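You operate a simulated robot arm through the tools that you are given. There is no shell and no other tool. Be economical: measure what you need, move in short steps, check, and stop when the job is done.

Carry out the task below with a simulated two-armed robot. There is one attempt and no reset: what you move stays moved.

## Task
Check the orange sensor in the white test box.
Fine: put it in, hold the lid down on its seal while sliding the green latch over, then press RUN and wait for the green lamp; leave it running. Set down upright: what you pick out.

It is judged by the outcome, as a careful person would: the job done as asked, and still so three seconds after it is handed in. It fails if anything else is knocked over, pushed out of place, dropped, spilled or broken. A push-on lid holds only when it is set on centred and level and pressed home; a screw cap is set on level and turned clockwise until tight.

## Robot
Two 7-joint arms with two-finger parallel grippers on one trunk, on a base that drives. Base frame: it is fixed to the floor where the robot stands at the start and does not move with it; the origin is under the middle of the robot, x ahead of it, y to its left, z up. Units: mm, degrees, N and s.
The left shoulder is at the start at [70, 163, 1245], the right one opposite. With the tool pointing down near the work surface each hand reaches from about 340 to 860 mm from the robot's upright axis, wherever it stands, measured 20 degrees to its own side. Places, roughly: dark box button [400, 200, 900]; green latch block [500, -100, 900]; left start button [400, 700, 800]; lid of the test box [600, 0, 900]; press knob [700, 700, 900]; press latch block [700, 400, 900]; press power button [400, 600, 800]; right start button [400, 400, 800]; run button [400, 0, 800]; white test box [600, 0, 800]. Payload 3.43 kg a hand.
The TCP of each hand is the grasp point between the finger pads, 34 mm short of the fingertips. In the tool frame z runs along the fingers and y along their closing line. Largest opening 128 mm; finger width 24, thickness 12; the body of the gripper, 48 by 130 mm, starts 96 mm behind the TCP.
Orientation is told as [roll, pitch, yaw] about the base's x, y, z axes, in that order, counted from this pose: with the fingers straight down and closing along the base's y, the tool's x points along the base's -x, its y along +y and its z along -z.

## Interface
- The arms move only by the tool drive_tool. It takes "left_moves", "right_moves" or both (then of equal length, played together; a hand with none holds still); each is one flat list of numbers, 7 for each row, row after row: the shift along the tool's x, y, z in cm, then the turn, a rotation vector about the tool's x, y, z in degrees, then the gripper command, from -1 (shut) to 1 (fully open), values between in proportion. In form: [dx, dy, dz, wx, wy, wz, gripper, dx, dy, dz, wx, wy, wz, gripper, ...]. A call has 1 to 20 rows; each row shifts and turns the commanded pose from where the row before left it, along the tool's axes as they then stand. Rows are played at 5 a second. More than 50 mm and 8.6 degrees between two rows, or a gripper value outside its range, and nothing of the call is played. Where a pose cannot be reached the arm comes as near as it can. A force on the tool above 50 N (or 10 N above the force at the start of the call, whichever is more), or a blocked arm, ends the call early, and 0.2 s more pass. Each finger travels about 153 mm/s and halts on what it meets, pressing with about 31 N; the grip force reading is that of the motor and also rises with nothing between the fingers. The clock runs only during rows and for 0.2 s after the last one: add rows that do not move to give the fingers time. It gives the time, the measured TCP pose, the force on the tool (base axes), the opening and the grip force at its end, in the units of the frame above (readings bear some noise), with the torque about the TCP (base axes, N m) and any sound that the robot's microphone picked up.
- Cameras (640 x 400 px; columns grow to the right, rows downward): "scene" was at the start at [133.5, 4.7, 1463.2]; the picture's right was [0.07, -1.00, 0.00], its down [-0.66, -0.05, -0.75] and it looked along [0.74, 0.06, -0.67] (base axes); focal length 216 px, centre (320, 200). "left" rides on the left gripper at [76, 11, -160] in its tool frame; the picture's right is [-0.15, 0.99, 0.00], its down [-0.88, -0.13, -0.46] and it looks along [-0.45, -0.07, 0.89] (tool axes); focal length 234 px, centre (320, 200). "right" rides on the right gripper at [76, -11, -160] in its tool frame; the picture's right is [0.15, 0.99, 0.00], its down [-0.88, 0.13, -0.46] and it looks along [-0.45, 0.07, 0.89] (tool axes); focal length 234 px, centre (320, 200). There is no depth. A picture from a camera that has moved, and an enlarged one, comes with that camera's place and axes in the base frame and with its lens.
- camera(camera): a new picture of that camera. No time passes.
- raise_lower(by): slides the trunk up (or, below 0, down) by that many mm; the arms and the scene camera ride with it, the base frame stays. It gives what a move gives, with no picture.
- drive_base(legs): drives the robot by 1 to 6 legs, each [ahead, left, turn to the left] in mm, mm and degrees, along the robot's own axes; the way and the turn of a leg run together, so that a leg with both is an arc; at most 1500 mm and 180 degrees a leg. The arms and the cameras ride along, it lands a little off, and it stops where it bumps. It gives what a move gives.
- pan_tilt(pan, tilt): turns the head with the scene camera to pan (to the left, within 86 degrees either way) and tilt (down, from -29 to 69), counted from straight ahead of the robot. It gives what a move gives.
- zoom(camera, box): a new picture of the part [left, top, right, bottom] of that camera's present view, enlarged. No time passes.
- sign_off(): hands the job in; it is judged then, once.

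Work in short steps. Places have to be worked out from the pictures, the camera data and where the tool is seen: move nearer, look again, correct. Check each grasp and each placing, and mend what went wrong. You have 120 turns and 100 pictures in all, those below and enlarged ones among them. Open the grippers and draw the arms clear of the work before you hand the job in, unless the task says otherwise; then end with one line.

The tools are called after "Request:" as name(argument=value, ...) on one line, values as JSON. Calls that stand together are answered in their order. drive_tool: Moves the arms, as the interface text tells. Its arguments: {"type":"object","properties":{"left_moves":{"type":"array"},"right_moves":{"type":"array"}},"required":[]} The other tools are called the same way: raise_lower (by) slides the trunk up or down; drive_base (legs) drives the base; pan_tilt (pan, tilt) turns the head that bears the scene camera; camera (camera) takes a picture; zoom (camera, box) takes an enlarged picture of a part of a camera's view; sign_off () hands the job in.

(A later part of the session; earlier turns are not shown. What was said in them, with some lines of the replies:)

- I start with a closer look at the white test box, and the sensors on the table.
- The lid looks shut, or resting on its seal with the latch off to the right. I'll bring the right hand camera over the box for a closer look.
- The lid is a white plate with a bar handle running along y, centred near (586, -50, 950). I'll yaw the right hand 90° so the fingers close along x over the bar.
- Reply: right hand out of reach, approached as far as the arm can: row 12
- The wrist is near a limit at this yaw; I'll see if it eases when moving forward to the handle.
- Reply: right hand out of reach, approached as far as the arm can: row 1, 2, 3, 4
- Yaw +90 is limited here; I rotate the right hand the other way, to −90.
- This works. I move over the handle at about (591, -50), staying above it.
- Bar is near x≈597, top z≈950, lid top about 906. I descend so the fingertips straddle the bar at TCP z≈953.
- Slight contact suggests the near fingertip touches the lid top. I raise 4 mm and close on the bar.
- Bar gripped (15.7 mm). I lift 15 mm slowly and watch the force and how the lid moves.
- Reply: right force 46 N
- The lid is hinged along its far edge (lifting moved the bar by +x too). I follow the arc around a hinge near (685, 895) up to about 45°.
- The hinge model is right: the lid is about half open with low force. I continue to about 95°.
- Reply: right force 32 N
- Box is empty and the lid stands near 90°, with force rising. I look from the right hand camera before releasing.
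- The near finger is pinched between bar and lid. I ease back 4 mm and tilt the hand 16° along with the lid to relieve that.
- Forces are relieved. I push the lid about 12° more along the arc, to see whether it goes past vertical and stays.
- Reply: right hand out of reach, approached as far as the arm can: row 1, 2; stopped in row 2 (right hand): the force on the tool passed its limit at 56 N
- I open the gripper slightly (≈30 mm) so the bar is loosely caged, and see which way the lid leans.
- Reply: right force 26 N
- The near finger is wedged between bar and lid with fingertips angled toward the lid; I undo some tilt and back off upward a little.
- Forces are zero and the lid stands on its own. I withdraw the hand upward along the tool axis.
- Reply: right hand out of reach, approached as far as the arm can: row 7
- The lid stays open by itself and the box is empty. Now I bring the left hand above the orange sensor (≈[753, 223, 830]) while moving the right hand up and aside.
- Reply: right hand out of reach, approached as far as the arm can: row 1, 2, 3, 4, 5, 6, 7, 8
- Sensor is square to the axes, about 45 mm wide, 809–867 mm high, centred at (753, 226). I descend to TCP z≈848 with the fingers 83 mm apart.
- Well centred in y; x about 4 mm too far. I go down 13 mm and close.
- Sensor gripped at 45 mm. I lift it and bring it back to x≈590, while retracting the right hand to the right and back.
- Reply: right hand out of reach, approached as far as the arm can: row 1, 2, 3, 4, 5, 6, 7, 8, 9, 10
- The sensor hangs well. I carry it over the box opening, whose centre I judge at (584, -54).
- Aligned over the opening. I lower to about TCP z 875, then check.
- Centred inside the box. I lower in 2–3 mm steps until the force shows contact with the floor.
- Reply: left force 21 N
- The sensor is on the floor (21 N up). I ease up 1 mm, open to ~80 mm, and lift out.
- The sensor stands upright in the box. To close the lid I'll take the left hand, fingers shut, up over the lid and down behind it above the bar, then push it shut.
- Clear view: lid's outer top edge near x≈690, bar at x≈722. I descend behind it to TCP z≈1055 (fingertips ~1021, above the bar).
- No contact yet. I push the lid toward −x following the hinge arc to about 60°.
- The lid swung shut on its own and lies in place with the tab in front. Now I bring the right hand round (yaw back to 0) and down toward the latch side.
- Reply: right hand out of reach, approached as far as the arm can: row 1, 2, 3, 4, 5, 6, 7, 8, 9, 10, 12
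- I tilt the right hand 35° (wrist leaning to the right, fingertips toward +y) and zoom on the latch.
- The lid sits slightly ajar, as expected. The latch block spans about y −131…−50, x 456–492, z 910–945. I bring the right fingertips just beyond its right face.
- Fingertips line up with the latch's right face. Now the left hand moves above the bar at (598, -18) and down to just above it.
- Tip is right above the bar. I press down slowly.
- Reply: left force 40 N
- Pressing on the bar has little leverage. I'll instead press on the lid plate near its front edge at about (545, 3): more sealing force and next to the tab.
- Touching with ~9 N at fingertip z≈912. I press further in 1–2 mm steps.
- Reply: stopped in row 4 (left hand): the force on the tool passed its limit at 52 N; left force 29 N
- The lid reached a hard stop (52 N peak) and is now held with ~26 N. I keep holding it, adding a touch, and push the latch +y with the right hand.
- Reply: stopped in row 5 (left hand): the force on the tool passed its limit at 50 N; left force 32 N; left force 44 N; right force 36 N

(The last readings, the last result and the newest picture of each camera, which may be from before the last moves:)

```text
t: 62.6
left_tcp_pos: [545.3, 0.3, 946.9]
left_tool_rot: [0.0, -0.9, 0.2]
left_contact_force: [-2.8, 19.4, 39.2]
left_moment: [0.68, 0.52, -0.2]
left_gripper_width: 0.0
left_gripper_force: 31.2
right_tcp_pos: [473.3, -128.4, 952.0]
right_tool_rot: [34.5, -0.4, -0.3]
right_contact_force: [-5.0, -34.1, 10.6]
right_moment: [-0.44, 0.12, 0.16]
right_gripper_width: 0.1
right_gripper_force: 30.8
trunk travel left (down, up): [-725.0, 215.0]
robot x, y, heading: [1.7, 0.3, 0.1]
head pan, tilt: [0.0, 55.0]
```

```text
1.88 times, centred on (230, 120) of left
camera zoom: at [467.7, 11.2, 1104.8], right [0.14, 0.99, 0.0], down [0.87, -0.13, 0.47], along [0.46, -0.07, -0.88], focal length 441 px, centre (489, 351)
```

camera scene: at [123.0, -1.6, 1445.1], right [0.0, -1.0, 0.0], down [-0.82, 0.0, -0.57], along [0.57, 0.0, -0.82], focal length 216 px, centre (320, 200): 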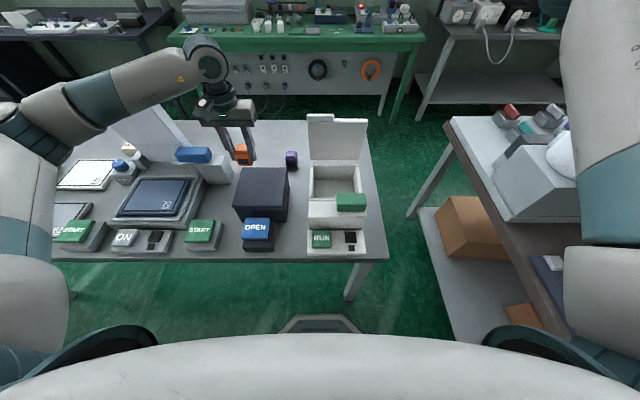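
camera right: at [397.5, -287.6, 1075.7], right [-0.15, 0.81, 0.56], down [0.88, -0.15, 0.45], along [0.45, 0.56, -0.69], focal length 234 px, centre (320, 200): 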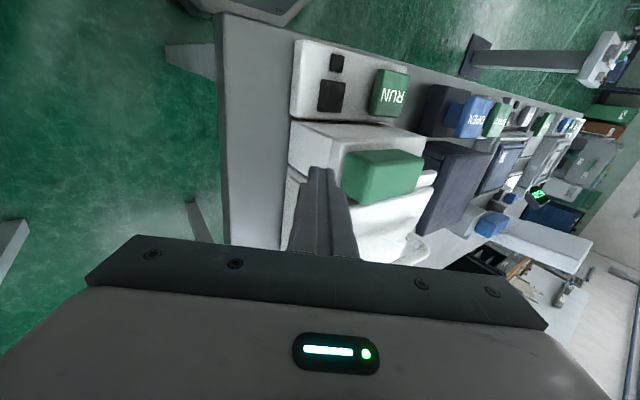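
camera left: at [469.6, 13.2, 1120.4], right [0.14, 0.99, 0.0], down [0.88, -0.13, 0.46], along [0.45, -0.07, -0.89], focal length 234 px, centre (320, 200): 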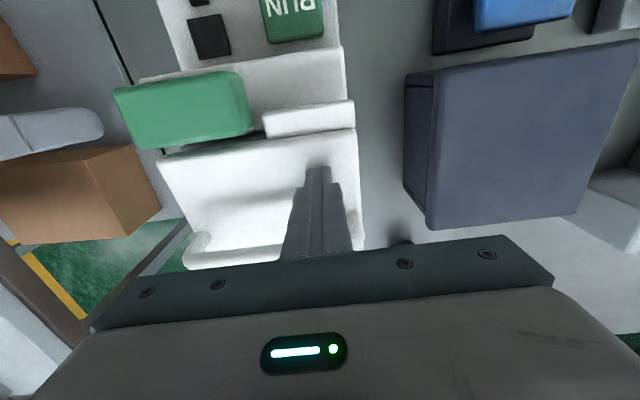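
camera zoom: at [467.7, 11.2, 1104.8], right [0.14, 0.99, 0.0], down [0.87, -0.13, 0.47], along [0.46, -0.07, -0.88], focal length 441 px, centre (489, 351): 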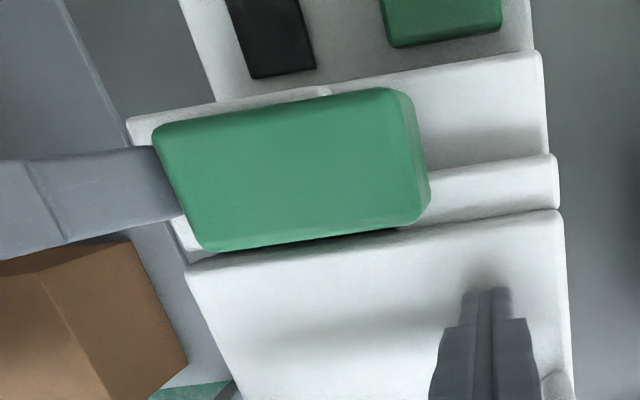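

The latch is sliding over the tab (34 N). I continue pushing while easing the left hand by half a millimetre.

Request:
drive_tool(left_moves=[0, 0, -0.05, 0, 0, 0, -1, 0, 0, 0, 0, 0, 0, -1, 0, 0, 0, 0, 0, 0, -1, 0, 0, 0, 0, 0, 0, -1, 0, 0, 0, 0, 0, 0, -1, 0, 0, 0, 0, 0, 0, -1, 0, 0, 0, 0, 0, 0, -1], right_moves=[0, 0.33, 0.23, 0, 0, 0, -1, 0, 0.33, 0.23, 0, 0, 0, -1, 0, 0.33, 0.23, 0, 0, 0, -1, 0, 0.33, 0.23, 0, 0, 0, -1, 0, 0.33, 0.23, 0, 0, 0, -1, 0, 0.33, 0.23, 0, 0, 0, -1, 0, 0, 0, 0, 0, 0, -1])

Request:
zoom(camera="left", box=[60, 20, 400, 220])

```text
t: 63.0
left_tcp_pos: [546.7, -0.6, 946.7]
left_tool_rot: [-0.1, -0.8, 0.1]
left_contact_force: [-8.4, 1.4, 14.7]
left_moment: [0.09, 0.48, -0.03]
left_gripper_width: 0.3
left_gripper_force: 31.2
right_tcp_pos: [472.5, -129.1, 951.6]
right_tool_rot: [34.2, -0.4, -0.4]
right_contact_force: [-6.3, -17.6, 10.8]
right_moment: [-0.16, 0.19, 0.22]
right_gripper_width: 0.1
right_gripper_force: 30.5
trunk travel left (down, up): [-725.0, 215.0]
robot x, y, heading: [-1.1, 3.6, -0.1]
head pan, tilt: [0.0, 55.0]
stopped in row 1 (right hand): the force on the tool passed its limit at 54 N (the readings are from after the stop); the commanded pose is now the measured one
```

```text
1.88 times, centred on (230, 120) of left
camera zoom: at [468.1, 11.1, 1105.2], right [0.14, 0.99, 0.0], down [0.87, -0.13, 0.47], along [0.46, -0.07, -0.88], focal length 441 px, centre (489, 351)
```

zoom: 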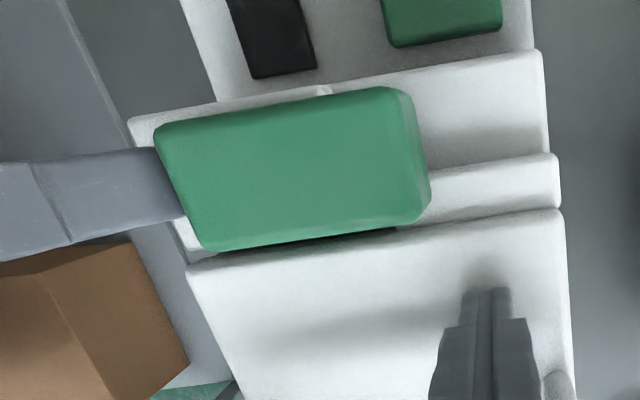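

Request:
zoom(camera="scene", box=[290, 150, 380, 230])

Request:
zoom(camera="right", box=[270, 80, 470, 230])

```text
5.00 times, centred on (335, 190) of scene
camera zoom: at [117.2, -2.7, 1445.2], right [0.0, -1.0, 0.0], down [-0.82, 0.0, -0.58], along [0.58, 0.0, -0.82], focal length 1080 px, centre (245, 250)
```

zoom: 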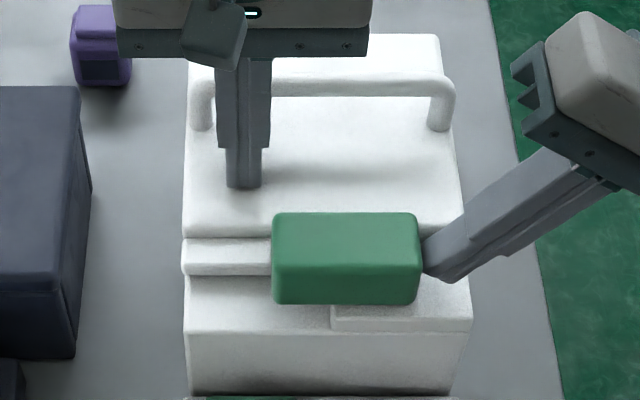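

```text
2.67 times, centred on (370, 155) of right
camera zoom: at [395.5, -227.2, 1076.8], right [-0.15, 0.82, 0.55], down [0.88, -0.15, 0.46], along [0.46, 0.55, -0.7], focal length 624 px, centre (187, 320)
```

zoom: 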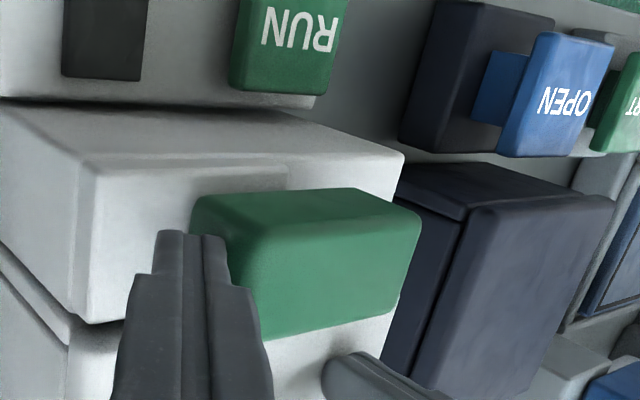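

The latch has moved ~33 mm and covers about a third of the tab, then resisted. I press the lid a little more firmly and push the latch again gently to learn whether this is its stop.

Request:
drive_tool(left_moves=[0, 0, 0.1, 0, 0, 0, -1, 0, 0, 0.05, 0, 0, 0, -1, 0, 0, 0, 0, 0, 0, -1, 0, 0, 0, 0, 0, 0, -1, 0, 0, 0, 0, 0, 0, -1], right_moves=[0, 0, 0, 0, 0, 0, -1, 0, 0, 0, 0, 0, 0, -1, 0, 0.12, 0.08, 0, 0, 0, -1, 0, 0.12, 0.08, 0, 0, 0, -1, 0, 0.12, 0.08, 0, 0, 0, -1])

```text
t: 64.1
left_tcp_pos: [549.0, -0.9, 946.8]
left_tool_rot: [-0.1, -1.0, 0.0]
left_contact_force: [-6.8, 1.6, 16.7]
left_moment: [0.04, 0.4, -0.1]
left_gripper_width: 0.0
left_gripper_force: 31.7
right_tcp_pos: [472.9, -128.1, 949.5]
right_tool_rot: [33.8, -0.5, -0.4]
right_contact_force: [-8.0, -18.8, 12.4]
right_moment: [-0.11, 0.26, 0.33]
right_gripper_width: 0.0
right_gripper_force: 31.2
trunk travel left (down, up): [-725.0, 215.0]
robot x, y, heading: [2.9, -2.8, 0.1]
head pan, tilt: [0.0, 55.0]
stopped in row 5 (left hand): the force on the tool passed its limit at 51 N (the readings are from after the stop); the commanded pose is now the measured one
```

The latch doesn't budge between 17 and 54 N: that behaves like its end stop, with the tab under it. I back the right hand off while the left still holds, and check.

Request:
drive_tool(right_moves=[0, -0.41, -0.28, 0, 0, 0, -1, 0, -1.64, -1.14, 0, 0, 0, -1, 0, -1.64, -1.14, 0, 0, 0, -1, 0, -1.64, -1.14, 0, 0, 0, -1, 0, 0, 0, 0, 0, 0, -1])

Request:
zoom(camera="left", box=[60, 20, 400, 220])

Request:
zoom(camera="right", box=[270, 80, 470, 230])

```text
t: 65.3
left_tcp_pos: [549.2, 0.4, 947.6]
left_tool_rot: [-0.1, -1.0, 0.1]
left_contact_force: [-8.7, -11.6, 34.6]
left_moment: [-0.37, 0.64, 0.08]
left_gripper_width: 0.1
left_gripper_force: 30.9
right_tcp_pos: [474.4, -191.2, 951.5]
right_tool_rot: [34.0, -0.5, -0.5]
right_contact_force: [0.0, 0.3, -0.1]
right_moment: [-0.01, -0.02, 0.02]
right_gripper_width: 0.0
right_gripper_force: 31.0
trunk travel left (down, up): [-725.0, 215.0]
robot x, y, heading: [1.9, -0.8, -0.0]
head pan, tilt: [0.0, 55.0]
```

```text
1.88 times, centred on (230, 120) of left
camera zoom: at [469.3, 11.4, 1104.8], right [0.14, 0.99, 0.0], down [0.87, -0.13, 0.47], along [0.47, -0.07, -0.88], focal length 441 px, centre (489, 351)
```

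zoom: 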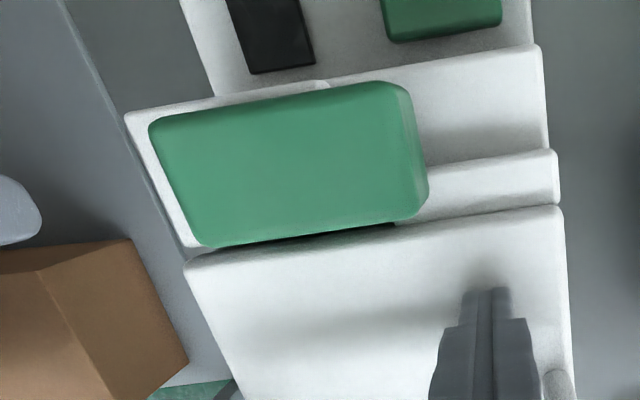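

```text
2.67 times, centred on (370, 155) of right
camera zoom: at [396.1, -289.5, 1078.4], right [-0.14, 0.82, 0.55], down [0.88, -0.15, 0.46], along [0.46, 0.55, -0.7], focal length 624 px, centre (187, 320)
```

zoom: 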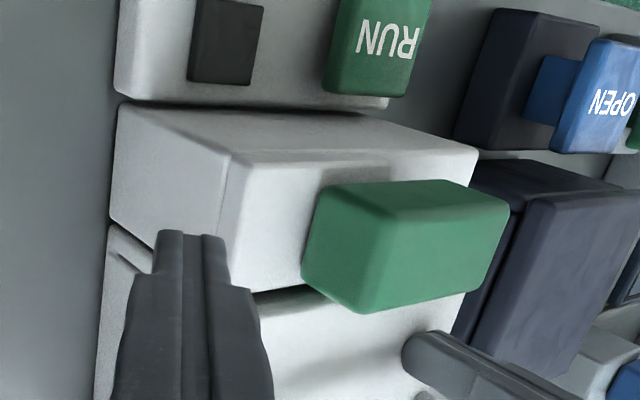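

The latch stays over. I raise the left hand and check that the lid stays down.

Request:
drive_tool(left_moves=[0, 0, -1, 0, 0, 0, -1, 0, 0, -3, 0, 0, 0, -1, 0, 0, -4, 0, 0, 0, -1, 0, 3, -3, 0, 0, 0, -1, 0, 4, 0, 0, 0, 0, -1, 0, 4, 0, 0, 0, 0, -1, 0, 4, 0, 0, 0, 0, -1, 0, 0, 0, 0, 0, 0, -1])

Request:
zoom(camera="left", box=[0, 0, 300, 200])

Request:
zoom(camera="scene", box=[290, 150, 380, 260])

```text
t: 67.1
left_tcp_pos: [548.9, 151.8, 1053.0]
left_tool_rot: [0.0, -0.7, 0.2]
left_contact_force: [0.1, -0.4, -0.4]
left_moment: [0.04, 0.01, -0.04]
left_gripper_width: 0.1
left_gripper_force: 30.7
right_tcp_pos: [477.1, -191.5, 948.9]
right_tool_rot: [33.9, -0.2, -0.4]
right_contact_force: [0.2, -0.7, 0.0]
right_moment: [-0.01, 0.02, 0.0]
right_gripper_width: 0.1
right_gripper_force: 31.1
trunk travel left (down, up): [-725.0, 215.0]
robot x, y, heading: [-0.2, -2.3, 0.1]
head pan, tilt: [0.0, 55.0]
```

```text
2.00 times, centred on (150, 100) of left
camera zoom: at [471.1, 161.8, 1211.1], right [0.14, 0.99, 0.0], down [0.88, -0.13, 0.47], along [0.46, -0.07, -0.88], focal length 468 px, centre (660, 400)
```

zoom: 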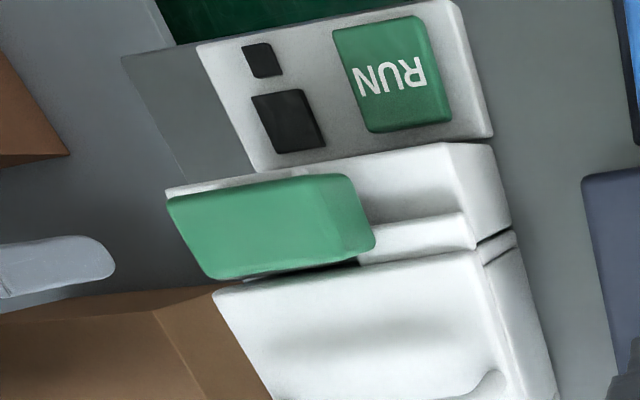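

```text
3.64 times, centred on (335, 205) of scene
camera zoom: at [122.7, -3.1, 1445.1], right [0.0, -1.0, 0.0], down [-0.82, 0.0, -0.57], along [0.57, 0.0, -0.82], focal length 786 px, centre (266, 182)
```

zoom: 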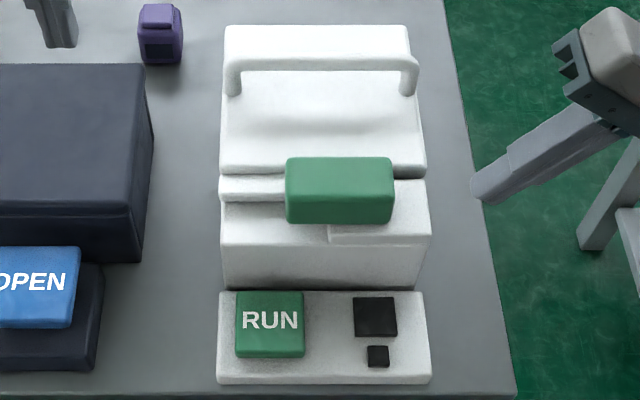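

The lid seems to stay down. I back the right hand away to the earlier viewpoint to compare the lid gap on that side before running.

Request:
drive_tool(right_moves=[-0.4, -0.47, -3.75, 0, 0, 0, -1, -0.4, -0.47, -3.75, 0, 0, 0, -1, -0.4, -0.47, -3.75, 0, 0, 0, -1, -0.4, -0.47, -3.75, 0, 0, 0, -1, 0, 0, 0, 0, 0, 0, -1])

Request:
zoom(camera="right", box=[290, 80, 440, 210])

```text
t: 68.3
left_tcp_pos: [549.7, 152.0, 1053.2]
left_tool_rot: [-0.1, -0.7, 0.2]
left_contact_force: [0.1, 0.3, 0.5]
left_moment: [-0.01, 0.0, -0.02]
left_gripper_width: 0.1
left_gripper_force: 30.9
right_tcp_pos: [490.1, -289.2, 1063.8]
right_tool_rot: [34.0, -0.3, -0.4]
right_contact_force: [0.1, 0.2, 0.2]
right_moment: [0.03, -0.04, 0.03]
right_gripper_width: 0.0
right_gripper_force: 31.0
trunk travel left (down, up): [-725.0, 215.0]
robot x, y, heading: [-3.0, 1.2, 0.1]
head pan, tilt: [0.0, 55.0]
```

```text
3.08 times, centred on (365, 145) of right
camera zoom: at [413.0, -386.9, 1190.7], right [-0.14, 0.82, 0.55], down [0.88, -0.15, 0.46], along [0.46, 0.55, -0.7], focal length 720 px, centre (182, 369)
```

zoom: 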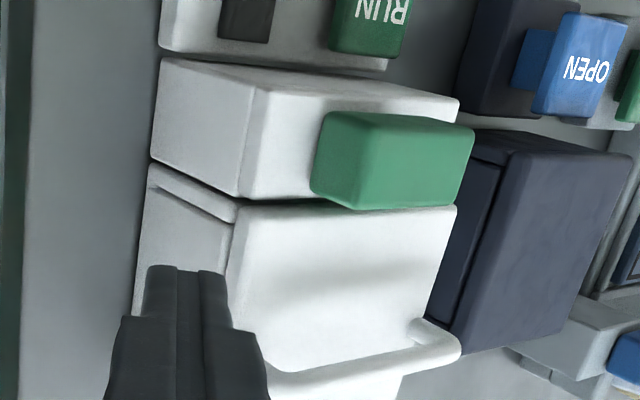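

The lid is now flush on its seal, gap gone. Next the left hand, fingers shut, goes above RUN at about (401, -6).

Request:
drive_tool(left_moves=[3.7, -3.2, 0, 0, 0, 0, -1, 3.7, -3.2, 0, 0, 0, 0, -1, 3.7, -3.2, 0, 0, 0, 0, -1, 3.7, -3.2, 0, 0, 0, 0, -1, 0, -3, 0, 0, 0, 0, -1, 0, 0, 4, 0, 0, 0, -1, 0, 0, 4, 0, 0, 0, -1, 0, 0, 4, 0, 0, 0, -1, 0, 0, 0, 0, 0, 0, -1])

Request:
camera(camera="left")

Request:
zoom(camera="scene", box=[290, 150, 380, 260])

```text
t: 70.3
left_tcp_pos: [404.8, -8.3, 930.6]
left_tool_rot: [-0.1, -0.7, 0.1]
left_contact_force: [0.0, 0.2, 0.3]
left_moment: [0.01, 0.02, 0.0]
left_gripper_width: 0.0
left_gripper_force: 30.7
right_tcp_pos: [489.8, -289.7, 1063.2]
right_tool_rot: [33.8, -0.3, -0.5]
right_contact_force: [0.0, 0.6, -0.2]
right_moment: [-0.01, 0.0, 0.02]
right_gripper_width: 0.1
right_gripper_force: 31.2
trunk travel left (down, up): [-725.0, 215.0]
robot x, y, heading: [2.3, -0.5, 0.0]
head pan, tilt: [0.0, 55.0]
```

```text
26 pictures are left
camera left: at [326.6, 2.3, 1089.0], right [0.14, 0.99, 0.0], down [0.88, -0.13, 0.47], along [0.46, -0.07, -0.88], focal length 234 px, centre (320, 200)
```

left: 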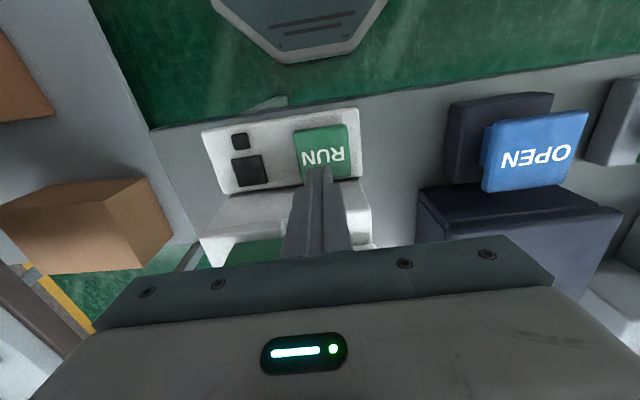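

```text
3.64 times, centred on (335, 205) of scene
camera zoom: at [122.0, -1.5, 1445.2], right [0.0, -1.0, 0.0], down [-0.82, 0.0, -0.57], along [0.57, 0.0, -0.82], focal length 786 px, centre (266, 182)
```

zoom: 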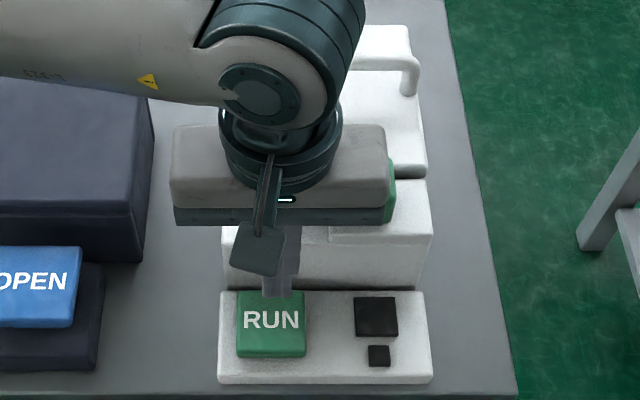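

Centred over RUN, fingertips at z≈897. I descend to just above the button (~z 835).

Request:
drive_tool(left_moves=[0.3, 0, 3, 0, 0, 0, -1, 0, 0, 2, 0, 0, 0, -1, 0, 0, 0.6, 0, 0, 0, -1, 0, 0, 0.4, 0, 0, 0, -1, 0, 0, 0.4, 0, 0, 0, -1, 0, 0, 0, 0, 0, 0, -1])

```text
t: 71.7
left_tcp_pos: [402.7, -7.3, 870.5]
left_tool_rot: [-0.2, -0.9, 0.2]
left_contact_force: [6.3, -1.2, 41.5]
left_moment: [0.0, 0.25, -0.13]
left_gripper_width: 0.4
left_gripper_force: 31.0
right_tcp_pos: [487.9, -289.5, 1065.2]
right_tool_rot: [33.8, -0.5, -0.6]
right_contact_force: [-0.2, 0.4, -0.4]
right_moment: [-0.01, 0.02, -0.01]
right_gripper_width: 0.0
right_gripper_force: 30.5
trunk travel left (down, up): [-725.0, 215.0]
robot x, y, heading: [-1.8, 0.7, 0.1]
head pan, tilt: [0.0, 55.0]
heard: click
```

A click was heard at 41 N: RUN is pressed. I lift off and back away to look at the lamp.

Request:
drive_tool(left_moves=[0, 0, -1, 0, 0, 0, -1, 0, 0, -4, 0, 0, 0, -1, 0, 0, -4, 0, 0, 0, -1, 0, 0, -4, 0, 0, 0, -1, 0, 0, -4, 0, 0, 0, -1, 0, 4, -2, 0, 0, 0, -1, 0, 4, 0, 0, 0, 0, -1, 0, 4, 0, 0, 0, 0, -1, 0, 4, 0, 0, 0, 0, -1, 0, 4, 0, 0, 0, 0, -1])

Request:
zoom(camera="scene", box=[290, 150, 380, 260])

```text
t: 73.9
left_tcp_pos: [398.7, 193.1, 1058.9]
left_tool_rot: [-0.1, -0.7, 0.2]
left_contact_force: [0.2, 0.9, 0.1]
left_moment: [-0.05, -0.03, -0.02]
left_gripper_width: 0.0
left_gripper_force: 31.0
right_tcp_pos: [489.0, -287.4, 1064.3]
right_tool_rot: [33.9, -0.3, -0.5]
right_contact_force: [-0.1, 0.3, -0.6]
right_moment: [0.0, 0.01, 0.02]
right_gripper_width: 0.0
right_gripper_force: 31.0
trunk travel left (down, up): [-725.0, 215.0]
robot x, y, heading: [-1.7, 1.6, -0.1]
head pan, tilt: [0.0, 55.0]
```

```text
3.64 times, centred on (335, 205) of scene
camera zoom: at [121.3, 0.5, 1445.3], right [0.0, -1.0, 0.0], down [-0.82, 0.0, -0.57], along [0.57, 0.0, -0.82], focal length 786 px, centre (266, 182)
```

zoom: 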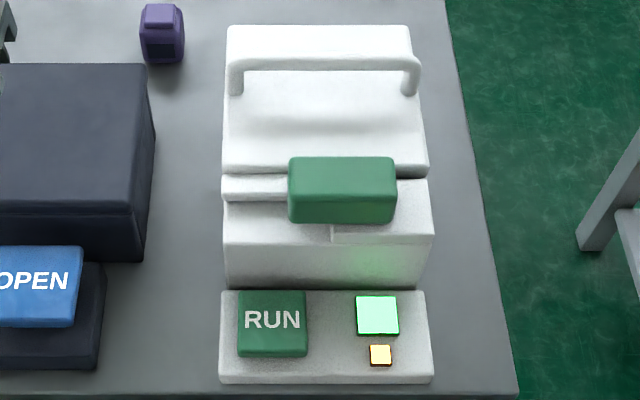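

The big lamp is green and a small amber one is lit. I open both grippers, draw the arms clear, wait a few seconds and check again.

Request:
drive_tool(left_moves=[0, 2, -4, 0, 0, 0, 0, 0, 2, -4, 0, 0, 0, 0.5, 0, 2, -4, 0, 0, 0, 1, 0, 2, -2, 0, 0, 0, 1, 0, 0, 0, 0, 0, 0, 1, 0, 0, 0, 0, 0, 0, 1, 0, 0, 0, 0, 0, 0, 1, 0, 0, 0, 0, 0, 0, 1, 0, 0, 0, 0, 0, 0, 1, 0, 0, 0, 0, 0, 0, 1, 0, 0, 0, 0, 0, 0, 1, 0, 0, 0, 0, 0, 0, 1, 0, 0, 0, 0, 0, 0, 1, 0, 0, 0, 0, 0, 0, 1, 0, 0, 0, 0, 0, 0, 1, 0, 0, 0, 0, 0, 0, 1], right_moves=[0, 0, -4, 0, 0, 0, 0, 0, 0, -4, 0, 0, 0, 0.5, 0, 0, -4, 0, 0, 0, 1, 0, 0, 0, 0, 0, 0, 1, 0, 0, 0, 0, 0, 0, 1, 0, 0, 0, 0, 0, 0, 1, 0, 0, 0, 0, 0, 0, 1, 0, 0, 0, 0, 0, 0, 1, 0, 0, 0, 0, 0, 0, 1, 0, 0, 0, 0, 0, 0, 1, 0, 0, 0, 0, 0, 0, 1, 0, 0, 0, 0, 0, 0, 1, 0, 0, 0, 0, 0, 0, 1, 0, 0, 0, 0, 0, 0, 1, 0, 0, 0, 0, 0, 0, 1, 0, 0, 0, 0, 0, 0, 1])

Request:
camera(camera="scene")

Request:
zoom(camera="scene", box=[290, 150, 380, 260])

```text
t: 77.3
left_tcp_pos: [397.1, 274.3, 1199.9]
left_tool_rot: [-0.1, -0.7, 0.2]
left_contact_force: [-0.4, 0.9, 0.4]
left_moment: [-0.01, -0.01, -0.01]
left_gripper_width: 127.9
left_gripper_force: 0.2
right_tcp_pos: [490.7, -357.4, 1162.0]
right_tool_rot: [33.9, -0.3, -0.5]
right_contact_force: [-0.2, 0.0, -0.4]
right_moment: [-0.02, 0.0, -0.01]
right_gripper_width: 128.3
right_gripper_force: 0.1
trunk travel left (down, up): [-725.0, 215.0]
robot x, y, heading: [3.7, -0.6, 0.0]
head pan, tilt: [0.0, 55.0]
```

```text
23 pictures are left
camera scene: at [122.3, -1.5, 1445.2], right [0.0, -1.0, 0.0], down [-0.82, 0.0, -0.57], along [0.57, 0.0, -0.82], focal length 216 px, centre (320, 200)
```

scene: 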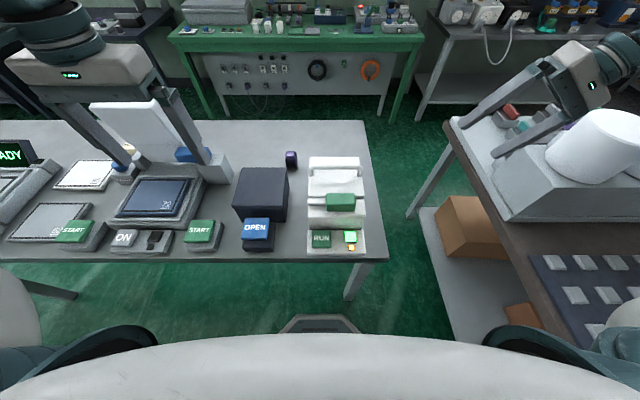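

```text
3.64 times, centred on (335, 205) of scene
camera zoom: at [122.3, -1.5, 1445.2], right [0.0, -1.0, 0.0], down [-0.82, 0.0, -0.57], along [0.57, 0.0, -0.82], focal length 786 px, centre (266, 182)
```

zoom: 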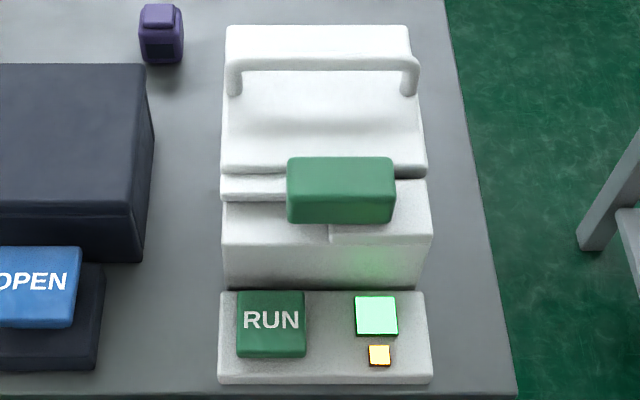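

The green lamp stays lit, the lid is latched and both arms are clear with open grippers, so I hand the job in.

Request:
sign_off()

```text
The job is handed in.
```

The orange sensor is in the white test box with its lid latched on the seal, RUN is pressed, the green lamp is lit, and the test is still running; the box was empty when opened, so there was nothing to set down.
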